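You operate a simulated robot arm through the tools that you are given. There is no shell and no other tool.

Carry out the task below with a simulated robot arm. There is one attempt and no reset: what you move stays moved.

JOB
Pour the small measure into the beige sack through the funnel and fold the flap over.
Fine: put the measure back and the funnel in its stand; no more than a spoonful beside. Set down upright: small measure.

The check looks at the end state, three seconds after you hand in, the way a careful person would. Anything else that was tipped, shoved, dropped, spilled or broken makes it a failure. Flat cloth is picked up by pressing the open fingertips on it (5 to 10 N) and closing them slowly along it; thin cloth reads only 2 to 8 mm in the jaws.

ROBOT AND FRAMES
A 6-joint arm with a two-finger gripper, fixed in place. Base frame: the origin is on the floor under the middle of its stand, x ahead of it, y to its left, z up; the work surface is at about z = 0.8. Readings come in m, degrees, newtons and seconds.
With the tool pointing down near the work surface it reaches from about 0.1 to 0.7 m from the base axis. Its first joint turns from -66.0 to 66.0 degrees. Payload 2.45 kg.
The tool frame sits at the grasp point between the pads (the TCP): z along the fingers, y along the line on which they close. The tips reach 0.03 m beyond it. The gripper opens to 0.106 m; its body begins 0.079 m behind the TCP.
Orientation is that of the tool frame in the base frame, as a unit quaternion [x, y, z, w]. With the fingers straight down and closing along the base's y, the tool's x points along the base's -x, its y along +y and its z along -z.

CONTROLS
- The arm moves only by the tool nudge_tool. Its argument "deltas" is a list of rows, each a list of 7 numbers: the shift along the tool's x, y, z in units of 20 mm (1.0 is 20 mm), then the turn, a rotation vector about the tool's x, y, z in units of 4 degrees (1.0 is 4 degrees), then the gripper command, from -1 (fully open) to 1 (shut), values between in proportion. In form: [[tx, ty, tz, rx, ry, rz, gripper], ...]. A call has 1 to 20 rows; each row shifts and turns the commanded pose from where the row before left it, along the tool's axes as they then stand. A call with a number of a shift or a turn outside -1 to 1 is refused whole. Each row takes 0.2 s and may step no farther than 0.05 m and 8.6 degrees from the row before; otherwise, or with a gripper value out of range, the whole call is refused. A pose out of reach is approached as far as the arm can. The call stops where the force on the tool passes 40 N (or 10 N more than at its start, if that is more) or the arm is blocked; 0.2 s more then pass. The fingers move at their own pace (about 0.153 m/s each) and stop on an object; they squeeze with about 25 N. The grip force told is the motor's: it shows also when the fingers shut on nothing. Time passes only in rows, and 0.2 s behind the last, so rows that do not move let the fingers close. It gives the time, the measured TCP pose, the force on the tool (base axes), the opening and the grip force at its end, in the units of the frame above (readings bear some noise), with the torque about the TCP (base axes, N m) and any sound that the robot's microphone picked up.
- Cameras (640 x 400 px; columns grow to the right, rows downward): "scene" is fixed at [0.0687, 0.4252, 1.4059]; the picture's right is [-0.62, -0.79, 0.00], its down [-0.44, 0.34, -0.83] and it looks along [0.66, -0.51, -0.55] (base axes); focal length 274 px, centre (320, 200). "wrist" rides on the gripper at [0.076, -0.002, -0.106] in the tool frame; the picture's right is [0.02, 1.00, 0.00], its down [-0.78, 0.02, -0.62] and it looks along [-0.62, 0.01, 0.78] (tool axes); focal length 247 px, centre (320, 200). There is no depth. A picture from a camera that has moved, and an enlarged one, comes with that camera's place and axes in the base frame and with its lens.
- grab_frame(camera): a new picture of that camera. No time passes.
- zoom(camera, box): a new picture of the part [left, top, right, bottom] of that camera's present view, enlarged. No time passes.
- hand_in(): hands the job in; it is judged then, once.

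Nothing tells you positions but the pictures and the camera data. Unless the task says otherwise, let go and move clear before handing in.

The tools are called after ">>>" as name(argument=value, ...) on one line, values as JSON. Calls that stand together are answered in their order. nudge_tool: Moves the arm, as the interface text tells. Its arguments: {"type":"object","properties":{"deltas":{"type":"array"}},"required":["deltas"]} The other tools are called the same way: grab_frame (camera) takes a picture; zoom (camera, box) takes an enlarged picture of a part of a camera's view; hand_in () hands the job in.

At the start:

```text
t: 0.0
tool_pos: [0.323, 0.173, 1.2546]
ee_rot: [0.0, 1.0, 0.001, 0.001]
ft_force: [0.0, 0.4, -0.6]
wrist_torque: [-0.02, 0.0, 0.03]
finger_gap: 0.106
grip_force: 0.0
```

scene: 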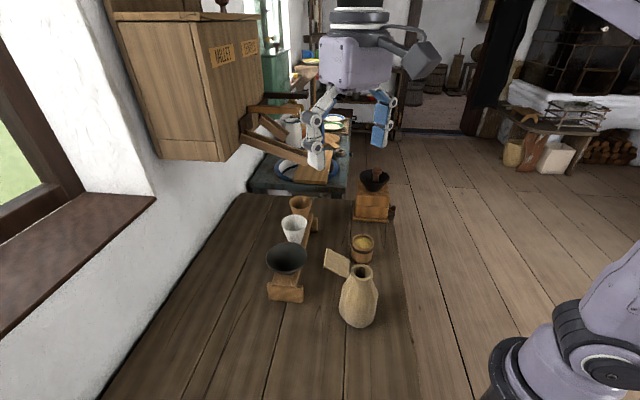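
wrist: 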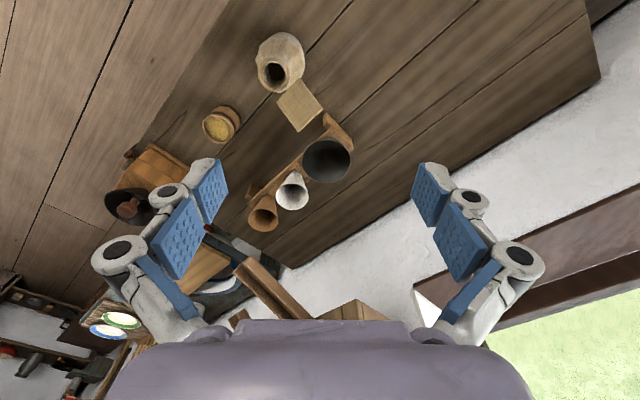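

I see a table with a wooden stand holding funnels or cups (dark, white, brown), a small wooden measure with yellow contents, a beige sack with a flap, and a coffee grinder. I'll zoom in to identify things before moving.

>>> zoom(camera="scene", box=[240, 160, 420, 340])

>>> zoom(camera="wrist", box=[100, 20, 380, 240])

```text
2.22 times, centred on (330, 250) of scene
camera zoom: at [0.0687, 0.4252, 1.4059], right [-0.62, -0.79, 0.0], down [-0.44, 0.34, -0.83], along [0.66, -0.51, -0.55], focal length 610 px, centre (298, 89)
```

zoom: 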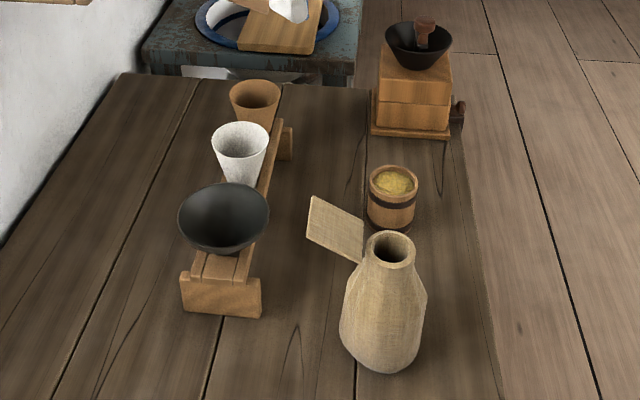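

```text
1.82 times, centred on (240, 130) of wrist
camera zoom: at [0.2479, 0.1711, 1.362], right [-0.02, 1.0, 0.0], down [0.78, 0.02, 0.62], along [0.62, 0.02, -0.78], focal length 449 px, centre (466, 327)
```

zoom: 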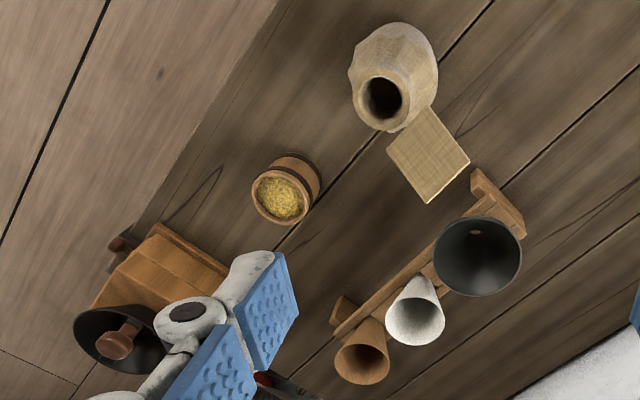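

The cup with yellow grain looks like the measure, at about (0.46, -0.035) with its rim near 0.866. The sack mouth is at about (0.33, 0.11, 0.96), and three funnels sit on the stand rail. I'll zoom in tighter before moving.

>>> zoom(camera="scene", box=[260, 185, 330, 310])

>>> zoom(camera="scene", box=[310, 225, 390, 335])

>>> zoom(camera="wrist", box=[235, 110, 365, 240])

>>> zoom(camera="wrist", box=[240, 20, 340, 140])

```text
3.20 times, centred on (295, 248) of scene
camera zoom: at [0.0687, 0.4252, 1.4059], right [-0.62, -0.79, 0.0], down [-0.44, 0.34, -0.83], along [0.66, -0.51, -0.55], focal length 878 px, centre (400, 48)
```

zoom: 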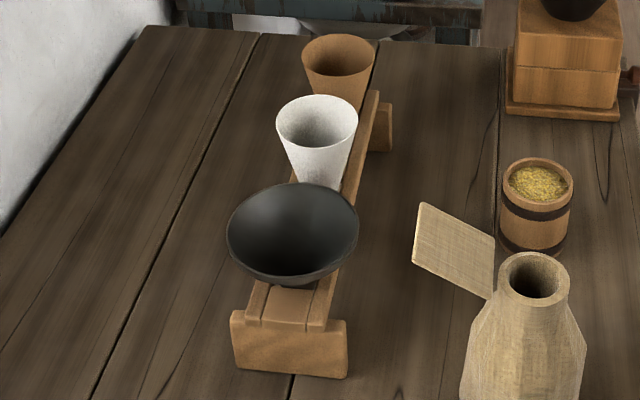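

```text
3.64 times, centred on (350, 280) of scene
camera zoom: at [0.0687, 0.4252, 1.4059], right [-0.62, -0.79, 0.0], down [-0.44, 0.34, -0.83], along [0.66, -0.51, -0.55], focal length 998 px, centre (211, -91)
```

zoom: 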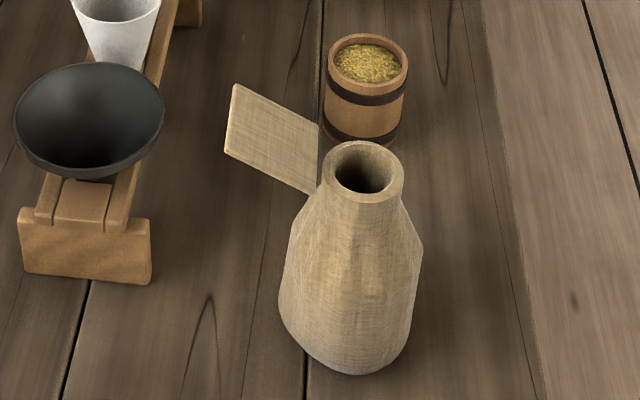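

```text
3.08 times, centred on (300, 175) of wrist
camera zoom: at [0.2479, 0.1711, 1.362], right [-0.02, 1.0, 0.0], down [0.78, 0.02, 0.62], along [0.62, 0.02, -0.78], focal length 760 px, centre (382, 277)
```

zoom: 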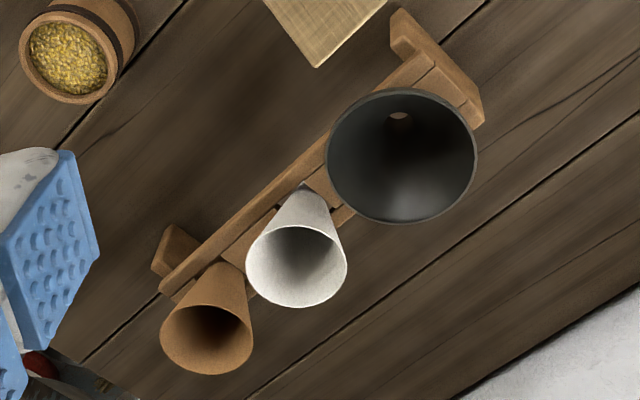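

```text
3.33 times, centred on (290, 80) of wrist
camera zoom: at [0.2479, 0.1711, 1.362], right [-0.02, 1.0, 0.0], down [0.78, 0.02, 0.62], along [0.62, 0.02, -0.78], focal length 823 px, centre (420, 600)
```

zoom: 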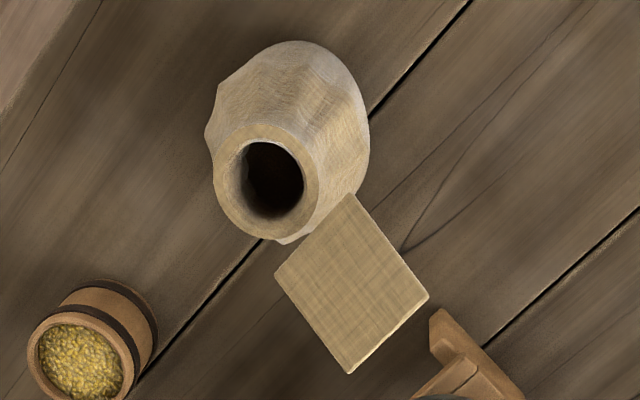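

The dark funnel seems to have a through hole. I'll move the wrist camera over the stand so I can look into the funnels from above.

>>> nudge_tool(deltas=[[-0.9, -0.2, 0, 0, 0, 0, -1], [-0.9, -0.2, 0, 0, 0, 0, -1], [-0.9, -0.2, 0, 0, 0, 0, -1], [-0.9, -0.2, 0, 0, 0, 0, -1], [-0.9, -0.2, 0, 0, 0, 0, -1], [-0.9, -0.2, 0, 0, 0, 0, -1], [-0.9, -0.2, 0, 0, 0, 0, -1], [-0.9, -0.2, 0, 0, 0, 0, -1], [-0.9, -0.2, 0, 0, 0, 0, -1], [-0.9, -0.2, 0, 0, 0, 0, -1], [0, 0, 0, 0, 0, 0, -1]])

>>> grab_frame(camera="wrist")

```text
t: 2.4
tool_pos: [0.4963, 0.1318, 1.2481]
ee_rot: [0.0, 1.0, 0.001, 0.0]
ft_force: [0.2, -0.8, 0.2]
wrist_torque: [0.02, 0.01, 0.03]
finger_gap: 0.1059
grip_force: 0.1
out of reach, approached as far as the arm can: row 10
```

```text
taken
camera wrist: at [0.4204, 0.1288, 1.3545], right [-0.02, 1.0, 0.0], down [0.78, 0.02, 0.62], along [0.62, 0.01, -0.78], focal length 247 px, centre (320, 200)
```

wrist: 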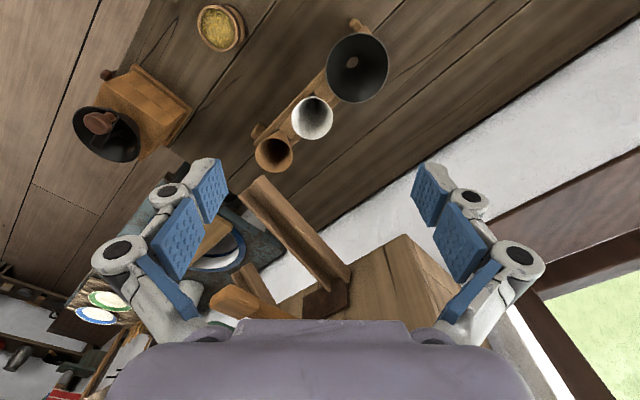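

>>> zoom(camera="wrist", box=[240, 10, 400, 180])

>>> zoom(camera="wrist", box=[180, 0, 260, 60])

>>> zoom(camera="scene", box=[255, 180, 345, 310])

```text
2.35 times, centred on (320, 95) of wrist
camera zoom: at [0.4204, 0.1288, 1.3545], right [-0.02, 1.0, 0.0], down [0.78, 0.02, 0.62], along [0.62, 0.01, -0.78], focal length 581 px, centre (320, 447)
```

zoom: 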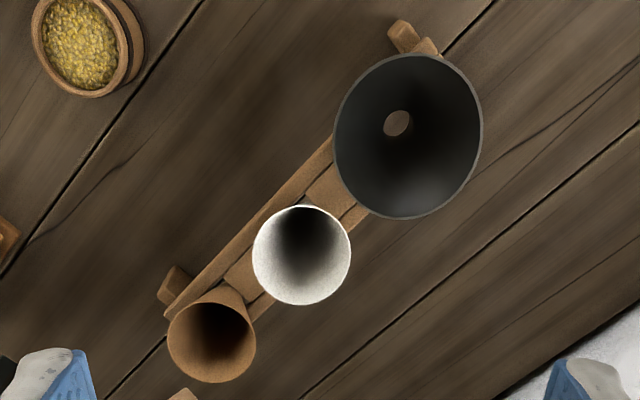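

```text
6.67 times, centred on (220, 30) of wrist
camera zoom: at [0.4204, 0.1288, 1.3545], right [-0.02, 1.0, 0.0], down [0.78, 0.02, 0.62], along [0.62, 0.01, -0.78], focal length 1646 px, centre (987, 1333)
```

zoom: 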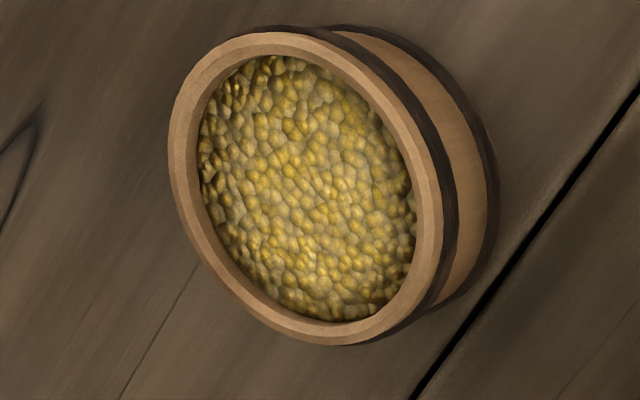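

```text
3.08 times, centred on (300, 245) of scene
camera zoom: at [0.0687, 0.4252, 1.4059], right [-0.62, -0.79, 0.0], down [-0.44, 0.34, -0.83], along [0.66, -0.51, -0.55], focal length 844 px, centre (382, 62)
```

zoom: 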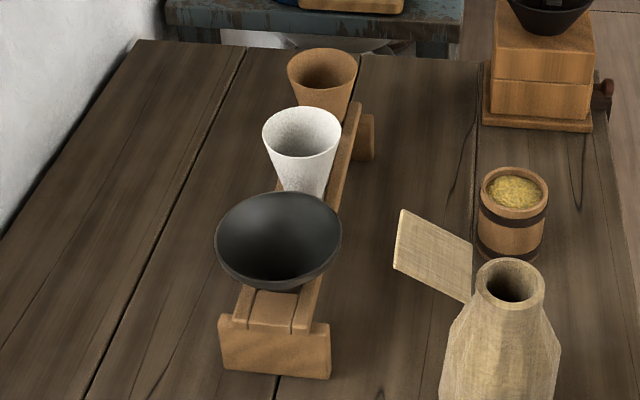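

Next I'll check whether the white and brown cones have holes at the bottom.

>>> zoom(camera="wrist", box=[290, 90, 340, 145])

>>> zoom(camera="wrist", box=[250, 130, 300, 180])

>>> zoom(camera="wrist", box=[320, 20, 395, 110])

```text
7.27 times, centred on (315, 118) of wrist
camera zoom: at [0.4204, 0.1288, 1.3545], right [-0.02, 1.0, 0.0], down [0.78, 0.02, 0.62], along [0.62, 0.01, -0.78], focal length 1796 px, centre (356, 800)
```

zoom: 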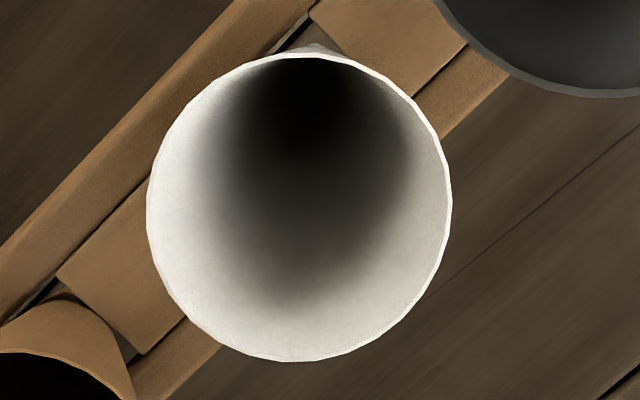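

```text
8.00 times, centred on (275, 155) of wrist
camera zoom: at [0.4204, 0.1288, 1.3545], right [-0.02, 1.0, 0.0], down [0.78, 0.02, 0.62], along [0.62, 0.01, -0.78], focal length 1976 px, centre (680, 560)
```

zoom: 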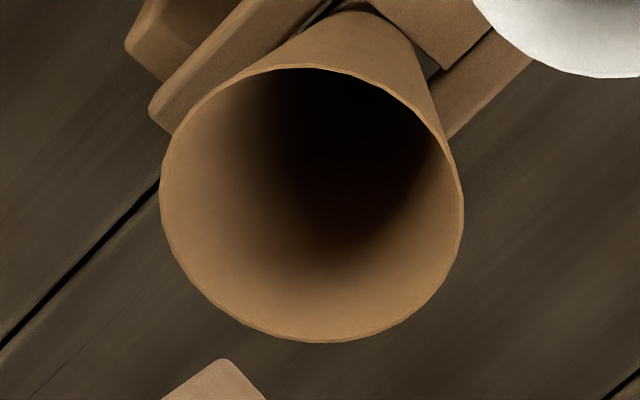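

```text
4.44 times, centred on (358, 65) of wrist
camera zoom: at [0.4204, 0.1288, 1.3545], right [-0.02, 1.0, 0.0], down [0.78, 0.02, 0.62], along [0.62, 0.01, -0.78], focal length 1098 px, centre (153, 800)
```

zoom: 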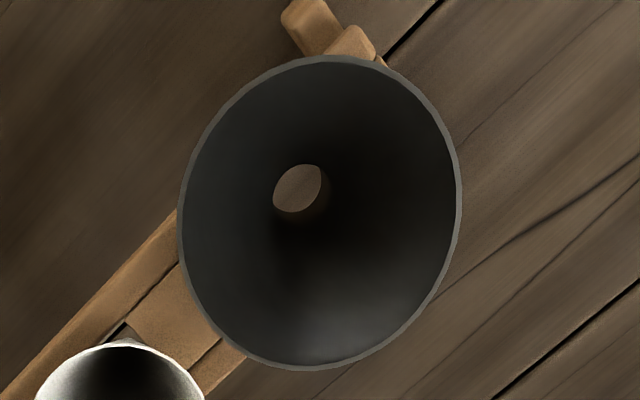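

The dark funnel clearly has a through hole, but I can't see the bottoms of the other two. I'll check where the arm is relative to the cabinet and bracket before going lower and further out.

>>> grab_frame(camera="scene")

```text
taken
```

scene: 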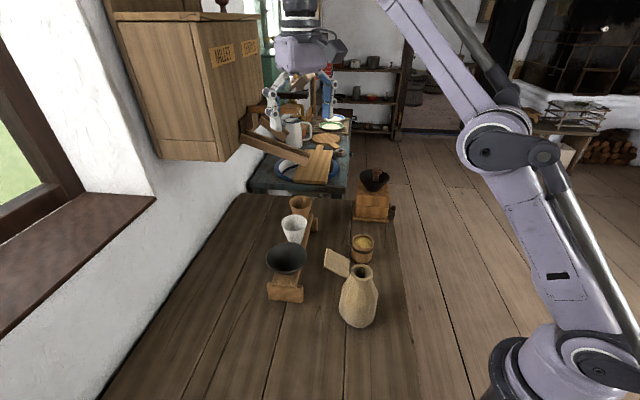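

The area around (0.6, 0.1) is clear above z = 1.05. I'll go lower and further out to look straight down into the cones.

>>> nudge_tool(deltas=[[0, 0, 1, 0, 0, 0, -1], [0, 0, 1, 0, 0, 0, -1], [0, 0, 1, 0, 0, 0, -1], [0, 0, 1, 0, 0, 0, -1], [0, 0, 1, 0, 0, 0, -1], [-0.8, -0.2, 0.2, 0, 0, 0, -1], [-0.8, -0.2, 0, 0, 0, 0, -1], [-0.8, -0.2, 0, 0, 0, 0, -1], [-0.8, -0.2, 0, 0, 0, 0, -1], [-0.8, -0.2, 0, 0, 0, 0, -1], [0, 0, 0, 0, 0, 0, -1]])

>>> grab_frame(camera="wrist")

```text
t: 4.8
tool_pos: [0.5751, 0.1115, 1.1435]
ee_rot: [0.0, 1.0, 0.001, 0.001]
ft_force: [-0.6, 0.5, -0.3]
wrist_torque: [0.0, 0.0, 0.0]
finger_gap: 0.1062
grip_force: 0.0
```

```text
taken
camera wrist: at [0.5009, 0.1092, 1.2504], right [-0.02, 1.0, 0.0], down [0.78, 0.02, 0.62], along [0.62, 0.01, -0.78], focal length 247 px, centre (320, 200)
```

wrist: 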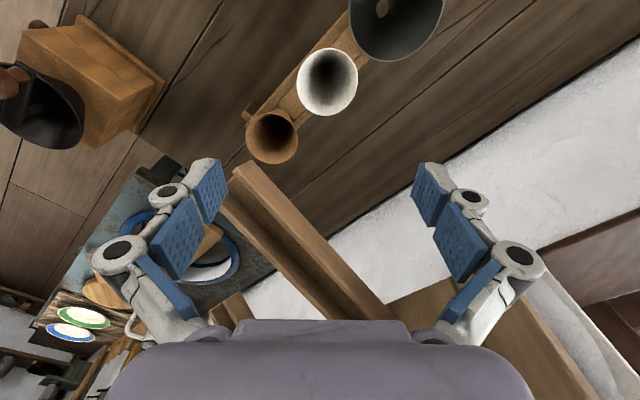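

The beam end looks nearer than I expected, so I'll check the clearance between the gripper and that bracket.

>>> grab_frame(camera="scene")

>>> zoom(camera="scene", box=[220, 40, 360, 220])

>>> zoom(camera="wrist", box=[230, 0, 450, 200])

```text
taken
```

scene: 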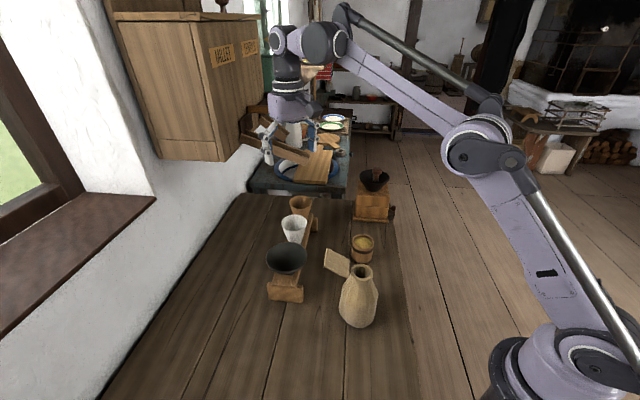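

```text
2.22 times, centred on (290, 130) of scene
camera zoom: at [0.0687, 0.4252, 1.4059], right [-0.62, -0.79, 0.0], down [-0.44, 0.34, -0.83], along [0.66, -0.51, -0.55], focal length 610 px, centre (387, 356)
```

zoom: 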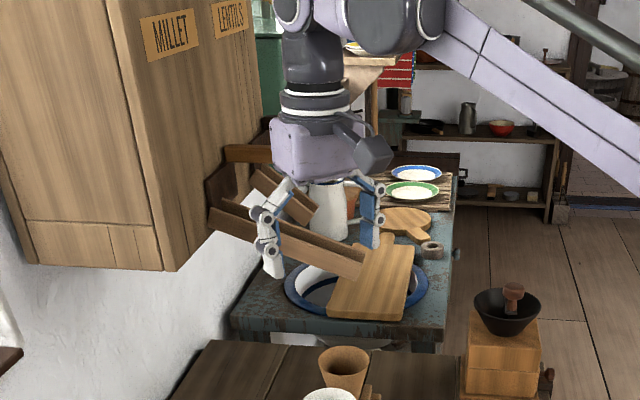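

```text
2.00 times, centred on (340, 100) of wrist
camera zoom: at [0.5009, 0.1092, 1.2504], right [-0.02, 1.0, 0.0], down [0.78, 0.02, 0.62], along [0.62, 0.01, -0.78], focal length 494 px, centre (280, 400)
```

zoom: 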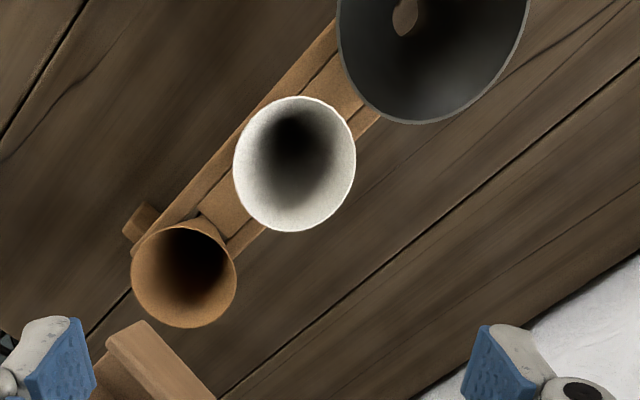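

The chutes under the MILLET/LENTILS cabinet end near (0.59, 0.055, 1.10), very close to my right finger. I'll back straight out, then get a low side view of the stand and sack from the open side.

>>> nudge_tool(deltas=[[1, 0, 0, 0, 0, 0, -1], [1, 0, 0, 0, 0, 0, -1], [1, 0.3, 0, 0, 0, 0, -1], [1, 0.3, 0, 0, 0, 0, -1], [1, 0.4, 0, 0, 0, 0, -1], [1, 0.5, 0, 0, 0, 0, -1], [1, 0.5, 0, 0, 0, 0, -1], [1, 0.5, 0, 0, 0, 0, -1], [0.8, 0.9, 0, 0, 0, 0, -1], [0.8, 0.9, 0, 0, 0, 0, -1], [0.8, 0.9, 0, 0, 0, 0, -1], [0.8, 0.9, 0, 0, 0, 0, -1], [0.8, 0.9, 0, 0, 0, 0, -1], [0.8, 0.9, 0, 0, 0, 0, -1], [0, 0.9, 0, 0, 0, 0, -1], [0, 0, 0, 0, 0, 0, -1]])

```text
t: 8.2
tool_pos: [0.3198, 0.2887, 1.1432]
ee_rot: [-0.001, 1.0, 0.001, 0.0]
ft_force: [-0.5, -0.2, -0.2]
wrist_torque: [-0.02, 0.0, 0.0]
finger_gap: 0.1063
grip_force: 0.0
```

Now I'll descend over the empty table and tilt the tool outward for a side view.

>>> nudge_tool(deltas=[[0, 0, 1, 0, 0, 0, -1], [0, 0, 1, 0, 0, 0, -1], [0, 0, 1, 0, 0, 0, -1], [0, 0, 1, 0, 0, 0, -1], [0, 0, 1, 0, 0, 0, -1], [0, 0, 1, 0, 0, 0, -1], [0, 0, 0.6, 0, -1, 0, -1], [0, 0, 0, 0, -1, 0, -1], [0, 0, 0, 0, -1, 0, -1], [0, 0, 0, 0, -1, 0, -1], [0, 0, 0, 0, -1, 0, -1], [0, 0, 0, 0, -1, 0, -1], [0, 0, 0, 0, -1, 0, -1], [0, 0, 0, 0, -1, 0, -1], [0, 0, 0, 0, -1, 0, -1], [0, 0, 0, 0, 0, 0, -1]])

>>> grab_frame(camera="wrist")

```text
t: 11.6
tool_pos: [0.3201, 0.2893, 1.0111]
ee_rot: [0.0, 0.951, 0.001, 0.31]
ft_force: [-0.4, -0.4, -0.1]
wrist_torque: [-0.01, 0.01, -0.01]
finger_gap: 0.1058
grip_force: 0.1
```

```text
taken
camera wrist: at [0.1963, 0.2857, 1.0523], right [-0.02, 1.0, -0.01], down [0.27, 0.02, 0.96], along [0.96, 0.01, -0.27], focal length 247 px, centre (320, 200)
```

wrist: 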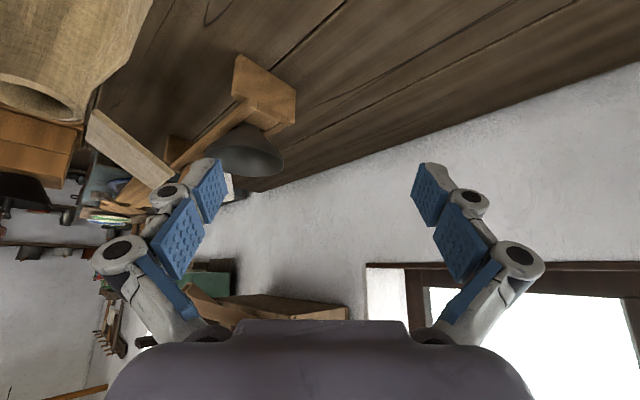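

The wrist view is inverted here. I'll zoom on the stand and the sack.

>>> zoom(camera="wrist", box=[80, 40, 320, 210])

>>> zoom(camera="wrist", box=[0, 0, 180, 200])

```text
2.35 times, centred on (200, 125) of wrist
camera zoom: at [0.1963, 0.2857, 1.0523], right [-0.02, 1.0, -0.01], down [0.27, 0.02, 0.96], along [0.96, 0.01, -0.27], focal length 581 px, centre (602, 376)
```

zoom: 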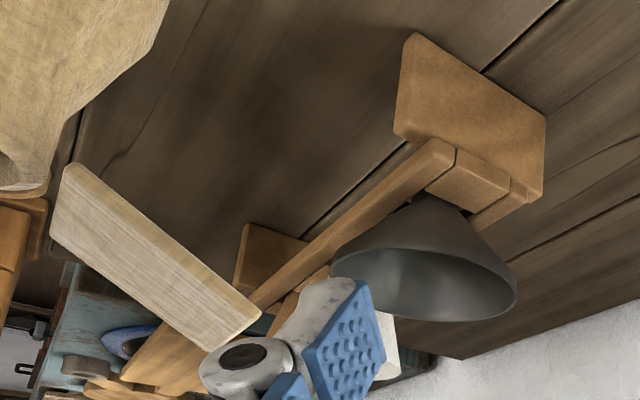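

```text
2.00 times, centred on (90, 100) of wrist
camera zoom: at [0.1963, 0.2857, 1.0523], right [-0.02, 1.0, -0.01], down [0.27, 0.02, 0.96], along [0.96, 0.01, -0.27], focal length 494 px, centre (780, 400)
```

zoom: 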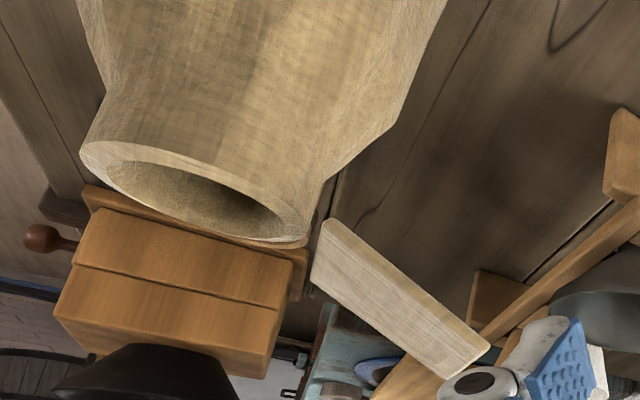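

I'll yaw the tool toward the stand so it falls between the fingers in the image.

>>> nudge_tool(deltas=[[0, 0, 0, 0.59, 0, 0.81, -1], [0, 0, 0, 0.59, 0, 0.81, -1], [0, 0, 0, 0.59, 0, 0.81, -1], [0, 0, 0, 0.59, 0, 0.81, -1], [0, 0, 0, 0.59, 0, 0.81, -1], [0, 0, 0, 0.59, 0, 0.81, -1], [0, 0, 0, 0.59, 0, 0.81, -1], [0, 0, 0, 0, 0, 0, -1]])

>>> grab_frame(camera="wrist")

```text
t: 13.4
tool_pos: [0.3205, 0.2886, 1.0106]
ee_rot: [0.23, 0.923, -0.075, 0.301]
ft_force: [-0.7, 0.0, -1.4]
wrist_torque: [0.01, 0.02, 0.0]
finger_gap: 0.106
grip_force: 0.1
```

```text
taken
camera wrist: at [0.211, 0.3447, 1.0524], right [0.46, 0.89, -0.01], down [0.24, -0.11, 0.96], along [0.86, -0.44, -0.27], focal length 247 px, centre (320, 200)
```

wrist: 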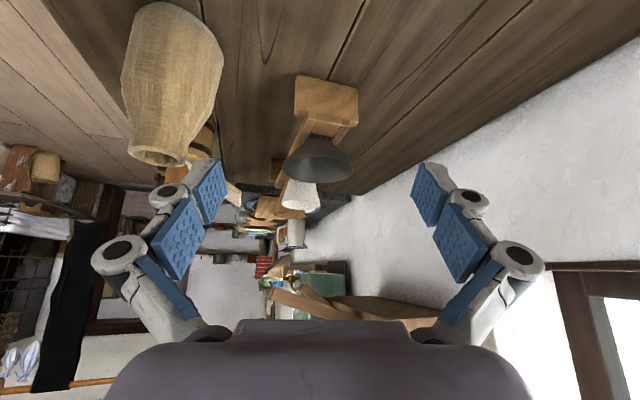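

>>> zoom(camera="wrist", box=[250, 60, 390, 230])

>>> zoom(camera="wrist", box=[110, 0, 260, 220])

```text
2.35 times, centred on (320, 145) of wrist
camera zoom: at [0.211, 0.3447, 1.0524], right [0.46, 0.89, -0.01], down [0.24, -0.11, 0.96], along [0.86, -0.44, -0.27], focal length 581 px, centre (320, 329)
```

zoom: 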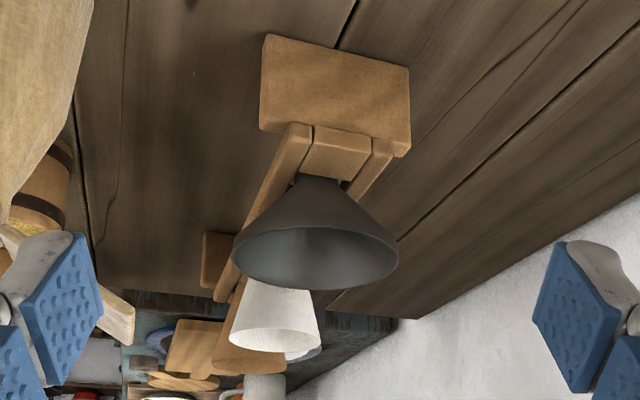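

```text
1.82 times, centred on (185, 110) of wrist
camera zoom: at [0.211, 0.3447, 1.0524], right [0.46, 0.89, -0.01], down [0.24, -0.11, 0.96], along [0.86, -0.44, -0.27], focal length 449 px, centre (566, 364)
```

zoom: 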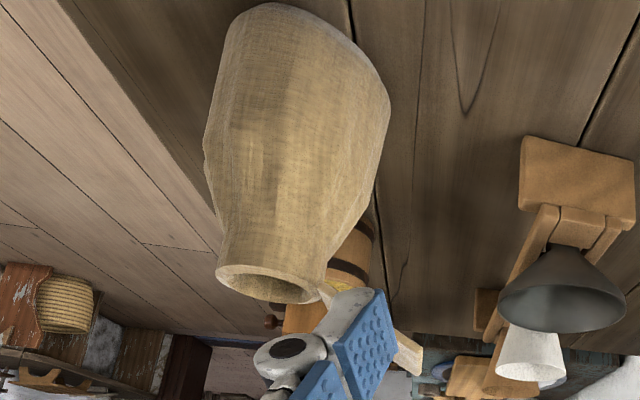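

The dark funnel's rim is at about (0.494, 0.197, 0.92), roughly 98 mm wide, and it has a proper spout. The flap's hinge lies along (0.68, -0.73) and the flap leans outward. Next I'll level the tool, yaw it so the fingers close across the rail, and move above the dark funnel for a precise look.

>>> nudge_tool(deltas=[[0, 0, 0, 0, 1, 0, -1], [0, 0, 0, 0, 1, 0, -1], [0, 0, 0, 0, 1, 0, -1], [0, 0, 0, 0, 1, 0, -1], [0, 0, 0, 0, 1, 0, -1], [0, 0, 0, 0, 1, 0, -1], [0, 0, 0, 0, 1, 0, -1], [0, 0, 0, 0, 1, 0, -1], [0, 0, 0, 0, 1, 0, -1], [0, 0, -0.8, 0, 0, 1, -1], [0, 0, -0.8, 0, 0, 1, -1], [0, 0, -0.8, 0, 0, 1, -1], [0, 0, -0.8, 0, 0, 1, -1], [0, 0, 0, 0, 0, 0, -1]])

```text
t: 16.4
tool_pos: [0.3207, 0.2889, 1.0756]
ee_rot: [0.376, 0.927, 0.002, 0.0]
ft_force: [0.3, -0.2, -0.1]
wrist_torque: [0.03, -0.01, 0.02]
finger_gap: 0.1061
grip_force: 0.2
```

>>> nudge_tool(deltas=[[-0.942, 0.273, 0, 0, 0, 0, -1], [-0.942, 0.273, 0, 0, 0, 0, -1], [-0.942, 0.273, 0, 0, 0, 0, -1], [-0.942, 0.273, 0, 0, 0, 0, -1], [-0.942, 0.273, 0, 0, 0, 0, -1], [-0.942, 0.273, 0, 0, 0, 0, -1], [-0.942, 0.273, 0, 0, 0, 0, -1], [-0.942, 0.273, 0, 0, 0, 0, -1], [-0.942, 0.273, 0, 0, 0, 0, -1], [-0.942, 0.273, 0, 0, 0, 0, -1], [0, 0, 0, 0, 0, 0, -1]])

>>> grab_frame(camera="wrist")

>>> grab_frame(camera="scene")

```text
t: 18.8
tool_pos: [0.4936, 0.1973, 1.0752]
ee_rot: [0.375, 0.927, 0.001, 0.0]
ft_force: [1.2, -0.3, 0.0]
wrist_torque: [-0.05, -0.01, -0.01]
finger_gap: 0.1061
grip_force: 0.1
```

```text
taken
camera wrist: at [0.4384, 0.2478, 1.182], right [0.68, 0.73, 0.0], down [0.57, -0.53, 0.62], along [0.46, -0.42, -0.78], focal length 247 px, centre (320, 200)
```

wrist: 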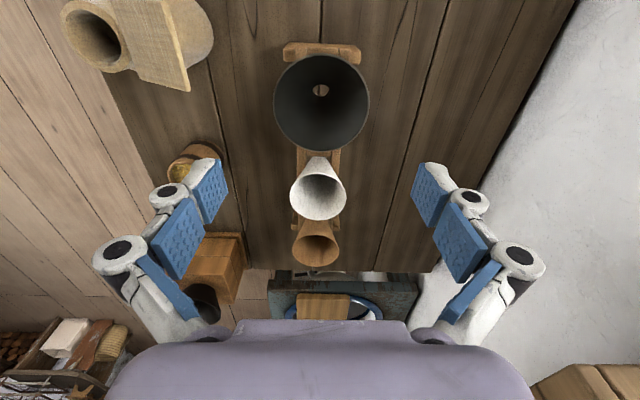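

```text
taken
```

scene: 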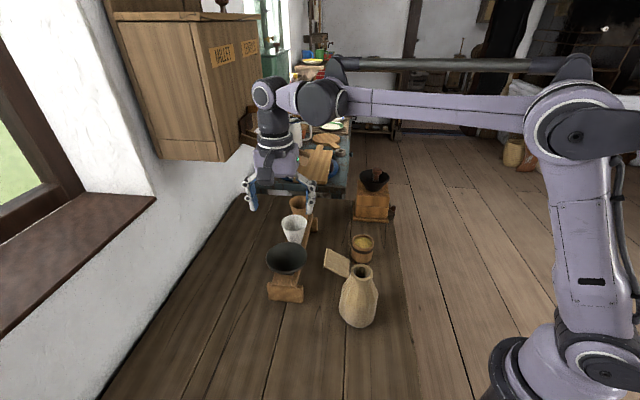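

I'm above the stand with the right yaw. I'll zoom to fix the funnel's rim precisely.

>>> zoom(camera="wrist", box=[250, 30, 400, 170])

>>> zoom(camera="wrist", box=[280, 145, 360, 275])

```text
2.86 times, centred on (325, 100) of wrist
camera zoom: at [0.4384, 0.2478, 1.182], right [0.68, 0.73, 0.0], down [0.57, -0.53, 0.62], along [0.46, -0.42, -0.78], focal length 706 px, centre (306, 486)
```

zoom: 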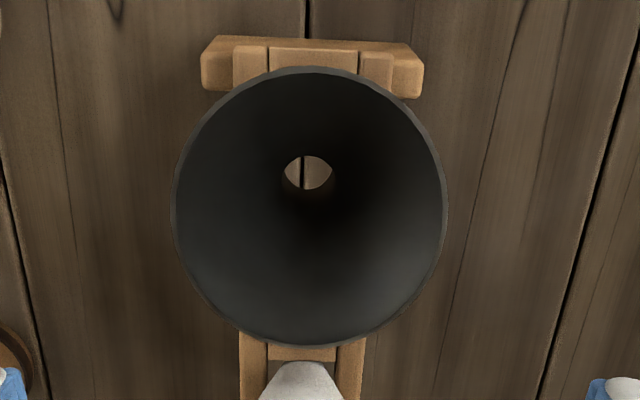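

```text
3.08 times, centred on (320, 210) of wrist
camera zoom: at [0.4384, 0.2478, 1.182], right [0.68, 0.73, 0.0], down [0.57, -0.53, 0.62], along [0.46, -0.42, -0.78], focal length 760 px, centre (320, 169)
```

zoom: 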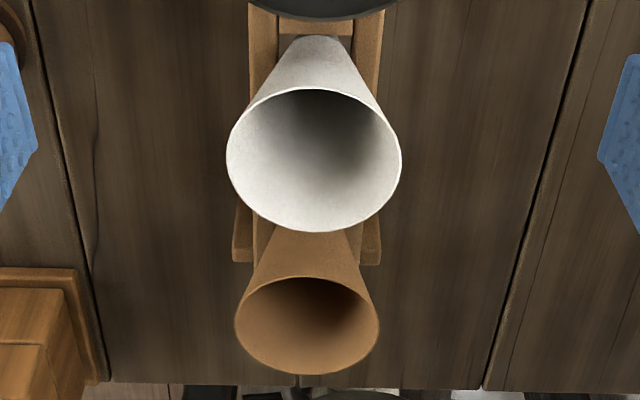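

The funnel rim is about 0.10 m wide against a 0.106 m opening, so it's tight but graspable across the rim, which lets it hang upright. I'll centre on it, lower to just above the rim and recheck the alignment.

>>> nudge_tool(deltas=[[-0.425, 0.05, 0.5, 0, 0, 0, -1], [0, 0, 0.9, 0, 0, 0, -1], [0, 0, 0.9, 0, 0, 0, -1], [0, 0, 0.9, 0, 0, 0, -1], [0, 0, 0.9, 0, 0, 0, -1], [0, 0, 0, 0, 0, 0, -1]])

>>> grab_frame(camera="wrist")

>>> zoom(camera="scene", box=[220, 160, 350, 310])

```text
t: 20.2
tool_pos: [0.5002, 0.1912, 0.9941]
ee_rot: [0.374, 0.927, 0.0, 0.0]
ft_force: [0.3, 0.3, -0.9]
wrist_torque: [-0.02, -0.01, -0.01]
finger_gap: 0.1061
grip_force: 0.0
```

```text
taken
camera wrist: at [0.4445, 0.2421, 1.1011], right [0.68, 0.73, 0.0], down [0.57, -0.53, 0.62], along [0.46, -0.42, -0.78], focal length 247 px, centre (320, 200)
```

wrist: 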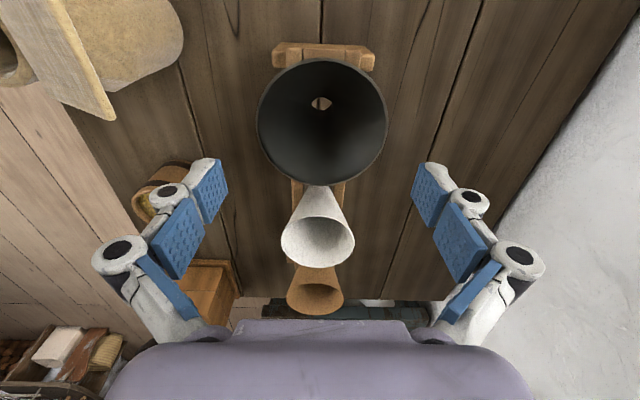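

```text
2.67 times, centred on (285, 235) of scene
camera zoom: at [0.0687, 0.4252, 1.4059], right [-0.62, -0.79, 0.0], down [-0.44, 0.34, -0.83], along [0.66, -0.51, -0.55], focal length 732 px, centre (413, 107)
```

zoom: 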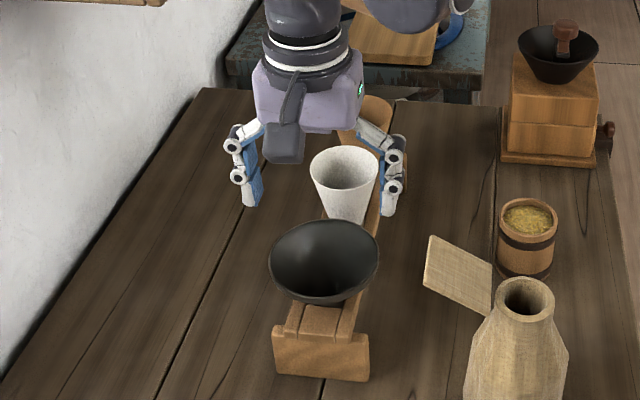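

>>> zoom(camera="wrist", box=[240, 40, 400, 200])

```text
2.50 times, centred on (320, 120) of wrist
camera zoom: at [0.4445, 0.2421, 1.1011], right [0.68, 0.73, 0.0], down [0.57, -0.53, 0.62], along [0.46, -0.42, -0.78], focal length 617 px, centre (320, 400)
```

zoom: 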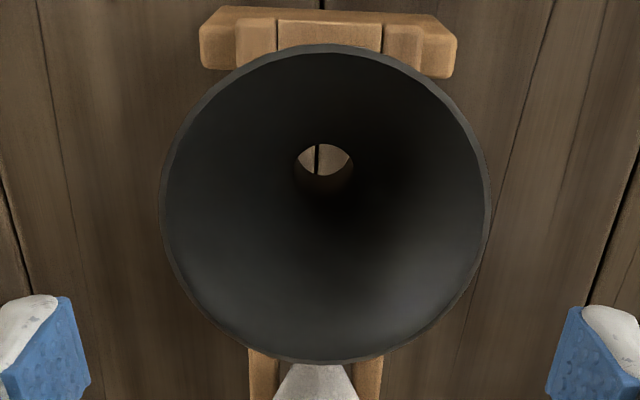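

The rim measures about 0.10–0.102 m. I'll lower until the tips are just above the rim and compare the gap on both sides directly.

>>> nudge_tool(deltas=[[0, 0.075, 0.6, 0, 0, 0, -1], [0, 0, 0.6, 0, 0, 0, -1], [0, 0, 0.5, 0, 0, 0, -1], [0, 0, 0, 0, 0, 0, -1]])

>>> grab_frame(camera="wrist")

>>> zoom(camera="wrist", box=[190, 60, 450, 260])

>>> zoom(camera="scene", box=[230, 180, 340, 310])

```text
t: 21.2
tool_pos: [0.5011, 0.1931, 0.9612]
ee_rot: [0.376, 0.927, 0.0, 0.0]
ft_force: [0.4, -0.8, 0.7]
wrist_torque: [0.01, -0.02, 0.04]
finger_gap: 0.1062
grip_force: 0.1
```

```text
taken
camera wrist: at [0.446, 0.2432, 1.0673], right [0.68, 0.73, 0.0], down [0.57, -0.53, 0.62], along [0.46, -0.42, -0.78], focal length 247 px, centre (320, 200)
```

wrist: 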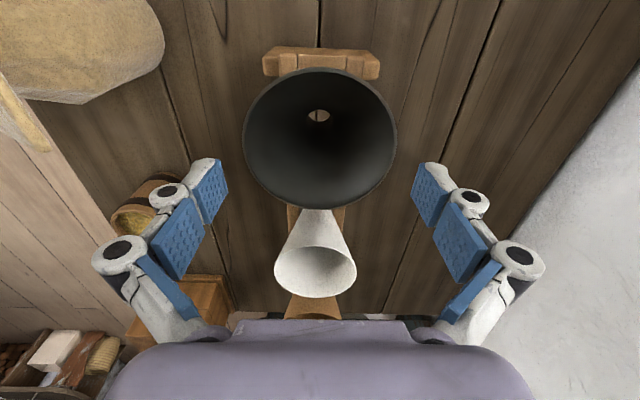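

```text
2.00 times, centred on (320, 160) of wrist
camera zoom: at [0.446, 0.2432, 1.0673], right [0.68, 0.73, 0.0], down [0.57, -0.53, 0.62], along [0.46, -0.42, -0.78], focal length 494 px, centre (320, 280)
```

zoom: 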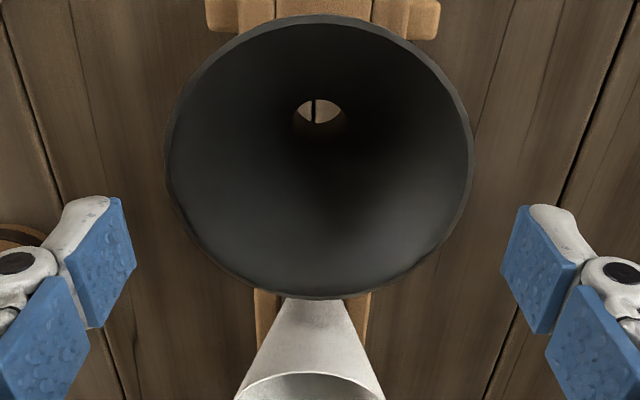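

```text
3.08 times, centred on (285, 245) of scene
camera zoom: at [0.0687, 0.4252, 1.4059], right [-0.62, -0.79, 0.0], down [-0.44, 0.34, -0.83], along [0.66, -0.51, -0.55], focal length 844 px, centre (428, 62)
```

zoom: 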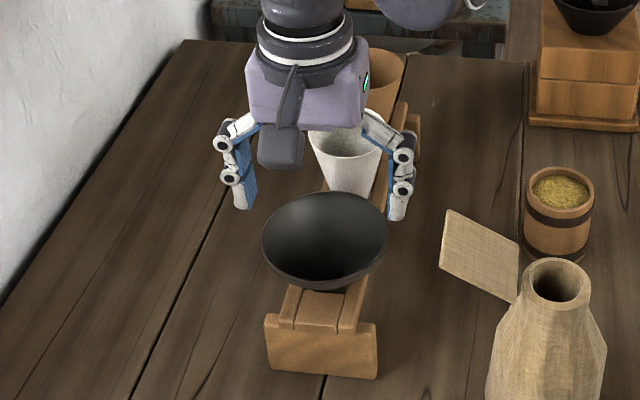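

When fully open the fingertips sit only about 5–10 mm beyond the TCP and swing forward as they close, so I have to go lower than I first thought. The centring looks good to about 1 mm; I'll step down carefully while watching the force.

>>> nudge_tool(deltas=[[-0.07, 0.02, 0.5, 0, 0, 0, -1], [0, 0, 0.5, 0, 0, 0, -1], [0, 0, 0, 0, 0, 0, -1]])

>>> zoom(camera="wrist", box=[190, 60, 450, 260])

```text
t: 22.0
tool_pos: [0.5028, 0.1922, 0.9397]
ee_rot: [0.375, 0.927, 0.001, 0.001]
ft_force: [0.4, 0.8, 0.1]
wrist_torque: [0.0, -0.01, 0.0]
finger_gap: 0.106
grip_force: 0.1
```

```text
2.00 times, centred on (320, 160) of wrist
camera zoom: at [0.4472, 0.2435, 1.0461], right [0.68, 0.73, 0.0], down [0.57, -0.53, 0.62], along [0.46, -0.42, -0.78], focal length 494 px, centre (320, 280)
```

zoom: 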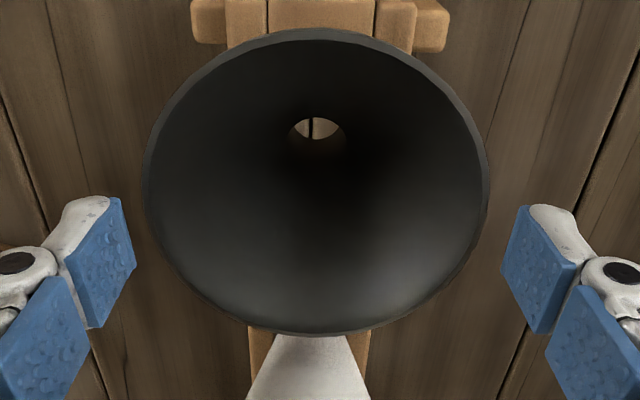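

>>> nudge_tool(deltas=[[0, -0.075, 0, 0, 0, 0, -1], [0, 0, 0, 0, 0, 0, -1]])

>>> zoom(camera="wrist", box=[230, 110, 280, 240])

>>> zoom(camera="wrist", box=[360, 110, 420, 240])

```text
t: 22.6
tool_pos: [0.5011, 0.1902, 0.9399]
ee_rot: [0.375, 0.927, 0.001, 0.001]
ft_force: [-0.4, 0.8, -0.9]
wrist_torque: [-0.03, 0.01, -0.02]
finger_gap: 0.1062
grip_force: 0.1
```

```text
3.08 times, centred on (255, 175) of wrist
camera zoom: at [0.4461, 0.242, 1.0464], right [0.68, 0.73, 0.0], down [0.57, -0.53, 0.62], along [0.46, -0.42, -0.78], focal length 760 px, centre (520, 277)
```

zoom: 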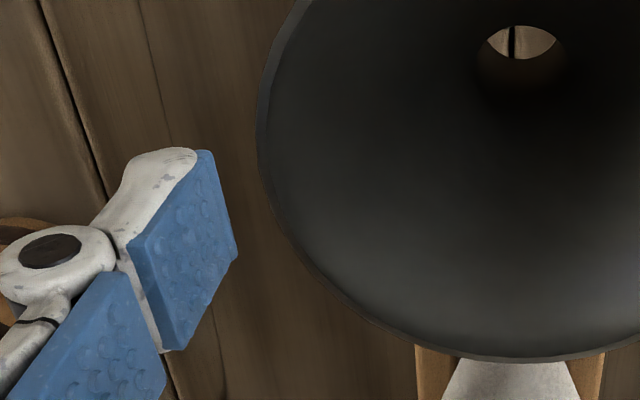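

```text
3.08 times, centred on (390, 175) of wrist
camera zoom: at [0.4461, 0.242, 1.0464], right [0.68, 0.73, 0.0], down [0.57, -0.53, 0.62], along [0.46, -0.42, -0.78], focal length 760 px, centre (105, 277)
```

zoom: 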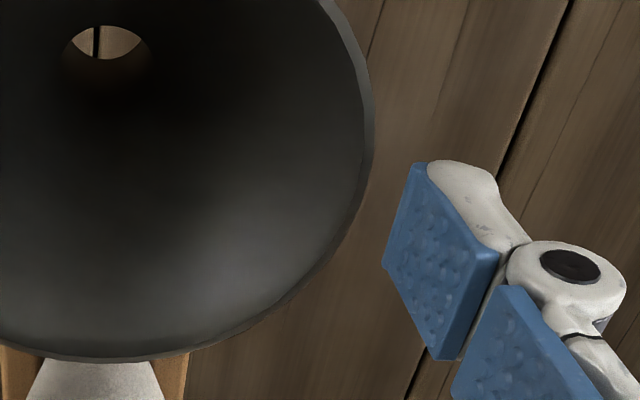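

Centred within about 0.5 mm. I'll step down in small increments.

>>> nudge_tool(deltas=[[-0.04, 0, 0.2, 0, 0, 0, -1], [0, 0, 0.2, 0, 0, 0, -1], [0, 0, 0.2, 0, 0, 0, -1], [0, 0, 0, 0, 0, 0, -1]])

```text
t: 23.6
tool_pos: [0.5009, 0.1905, 0.9285]
ee_rot: [0.374, 0.927, 0.0, 0.0]
ft_force: [-0.4, 0.0, 0.1]
wrist_torque: [0.03, -0.01, 0.03]
finger_gap: 0.1057
grip_force: 0.1
```

>>> nudge_tool(deltas=[[0, 0, 0.1, 0, 0, 0, -1], [0, 0, 0.1, 0, 0, 0, -1], [0, 0, 0, 0, 0, 0, -1]])

>>> grab_frame(camera="wrist")

```text
t: 24.4
tool_pos: [0.5026, 0.1903, 0.9237]
ee_rot: [0.375, 0.927, 0.001, 0.001]
ft_force: [0.3, 0.0, 0.6]
wrist_torque: [-0.01, 0.0, -0.02]
finger_gap: 0.1061
grip_force: 0.1
```

```text
taken
camera wrist: at [0.4472, 0.2417, 1.0299], right [0.68, 0.73, 0.0], down [0.57, -0.53, 0.62], along [0.46, -0.42, -0.78], focal length 247 px, centre (320, 200)
```

wrist: 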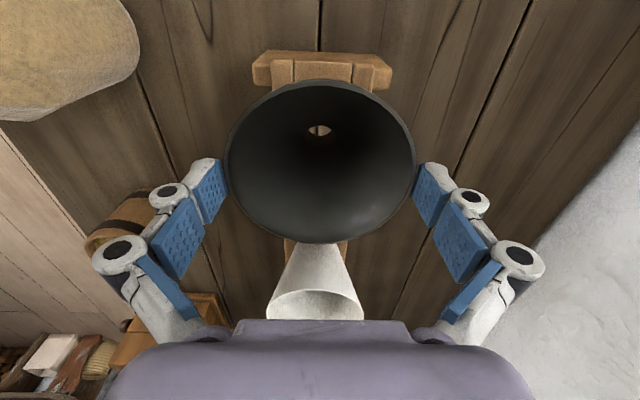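

>>> nudge_tool(deltas=[[0, 0, 0.1, 0, 0, 0, -1], [0, 0, 0.1, 0, 0, 0, -1], [0, 0, 0, 0, 0, 0, -1]])

>>> zoom(camera="wrist", box=[190, 100, 450, 260])

```text
t: 25.2
tool_pos: [0.5024, 0.191, 0.9198]
ee_rot: [0.375, 0.927, 0.001, 0.0]
ft_force: [-0.1, 0.5, -0.5]
wrist_torque: [0.01, 0.03, -0.01]
finger_gap: 0.1058
grip_force: 0.1
```

```text
2.46 times, centred on (320, 180) of wrist
camera zoom: at [0.4471, 0.2421, 1.0261], right [0.68, 0.73, 0.0], down [0.57, -0.53, 0.62], along [0.46, -0.42, -0.78], focal length 608 px, centre (320, 249)
```

zoom: 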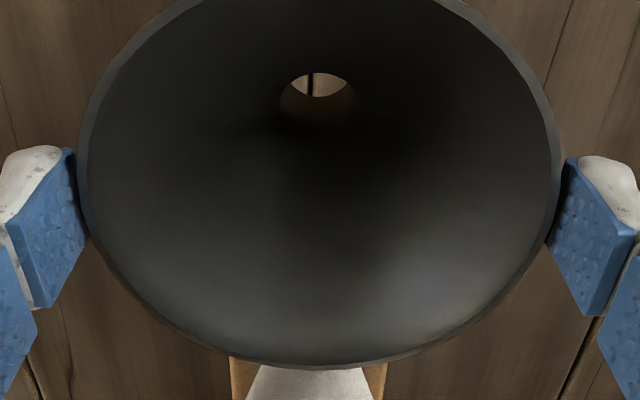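

>>> nudge_tool(deltas=[[0, 0, 0.1, 0, 0, 0, -1], [0, 0, 0.1, 0, 0, 0, -1], [0, 0, 0.1, 0, 0, 0, -1], [0, 0, 0, 0, 0, 0, -1]])

>>> zoom(camera="wrist", box=[190, 100, 450, 260])

```text
t: 26.2
tool_pos: [0.502, 0.1909, 0.9139]
ee_rot: [0.374, 0.927, 0.001, 0.0]
ft_force: [0.1, -0.6, 0.3]
wrist_torque: [-0.01, -0.01, -0.02]
finger_gap: 0.1062
grip_force: 0.2
```

```text
2.46 times, centred on (320, 180) of wrist
camera zoom: at [0.4471, 0.2418, 1.0203], right [0.68, 0.73, 0.0], down [0.57, -0.53, 0.62], along [0.46, -0.42, -0.78], focal length 608 px, centre (320, 249)
```

zoom: 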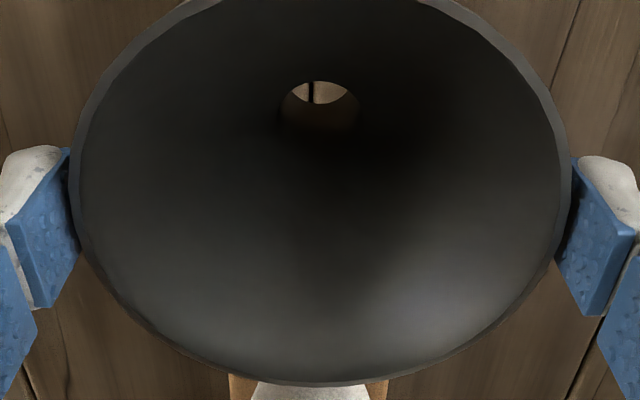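

>>> nudge_tool(deltas=[[0, 0, 0.1, 0, 0, 0, -1], [0, 0, 0.1, 0, 0, 0, -1], [0, 0, 0.1, 0, 0, 0, -1], [0, 0, 0, 0, 0, 0, -1]])

>>> zoom(camera="wrist", box=[190, 100, 450, 260])

>>> zoom(camera="scene", box=[230, 180, 340, 310])

```text
t: 27.2
tool_pos: [0.5027, 0.1911, 0.9079]
ee_rot: [0.375, 0.927, 0.001, 0.001]
ft_force: [0.2, -0.4, -0.3]
wrist_torque: [-0.01, 0.04, -0.02]
finger_gap: 0.1061
grip_force: 0.2
```

```text
2.46 times, centred on (320, 180) of wrist
camera zoom: at [0.4471, 0.2416, 1.0142], right [0.68, 0.73, 0.0], down [0.57, -0.53, 0.62], along [0.46, -0.42, -0.78], focal length 608 px, centre (320, 249)
```

zoom: 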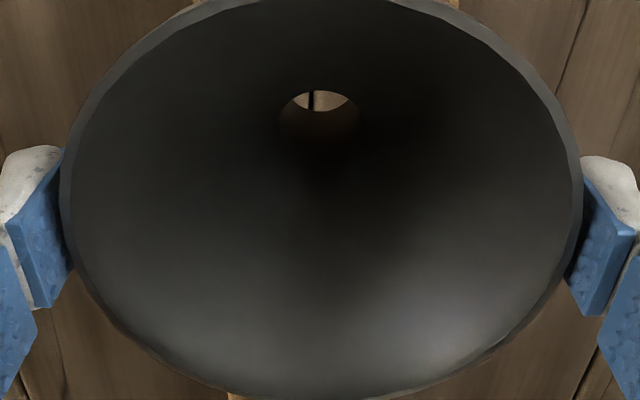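

```text
3.08 times, centred on (285, 245) of scene
camera zoom: at [0.0687, 0.4252, 1.4059], right [-0.62, -0.79, 0.0], down [-0.44, 0.34, -0.83], along [0.66, -0.51, -0.55], focal length 844 px, centre (428, 62)
```

zoom: 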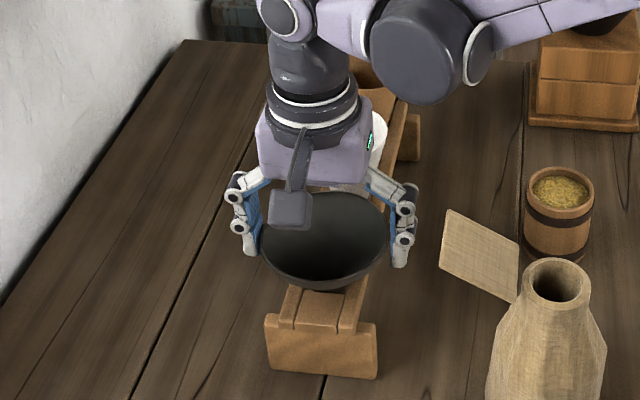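

The fingers straddle the rim symmetrically with no contact. I'll close gently.

>>> nudge_tool(deltas=[[0, 0, 0, 0, 0, 0, -0.9], [0, 0, 0, 0, 0, 0, -0.8], [0, 0, 0, 0, 0, 0, -0.6], [0, 0, 0, 0, 0, 0, -0.4], [0, 0, 0, 0, 0, 0, 0]])

>>> zoom(camera="wrist", box=[190, 100, 450, 260])

```text
t: 28.4
tool_pos: [0.5036, 0.1907, 0.9082]
ee_rot: [0.375, 0.927, 0.001, -0.001]
ft_force: [1.2, 1.2, 10.5]
wrist_torque: [0.02, 0.01, 0.0]
finger_gap: 0.0998
grip_force: 24.2
```

```text
2.46 times, centred on (320, 180) of wrist
camera zoom: at [0.447, 0.2416, 1.0145], right [0.68, 0.73, 0.0], down [0.57, -0.53, 0.62], along [0.46, -0.42, -0.78], focal length 608 px, centre (320, 249)
```

zoom: 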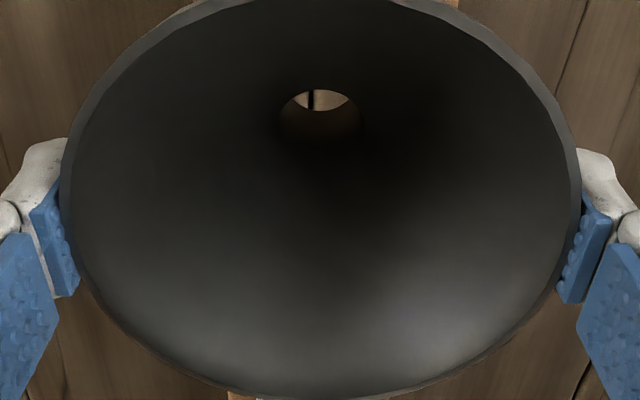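

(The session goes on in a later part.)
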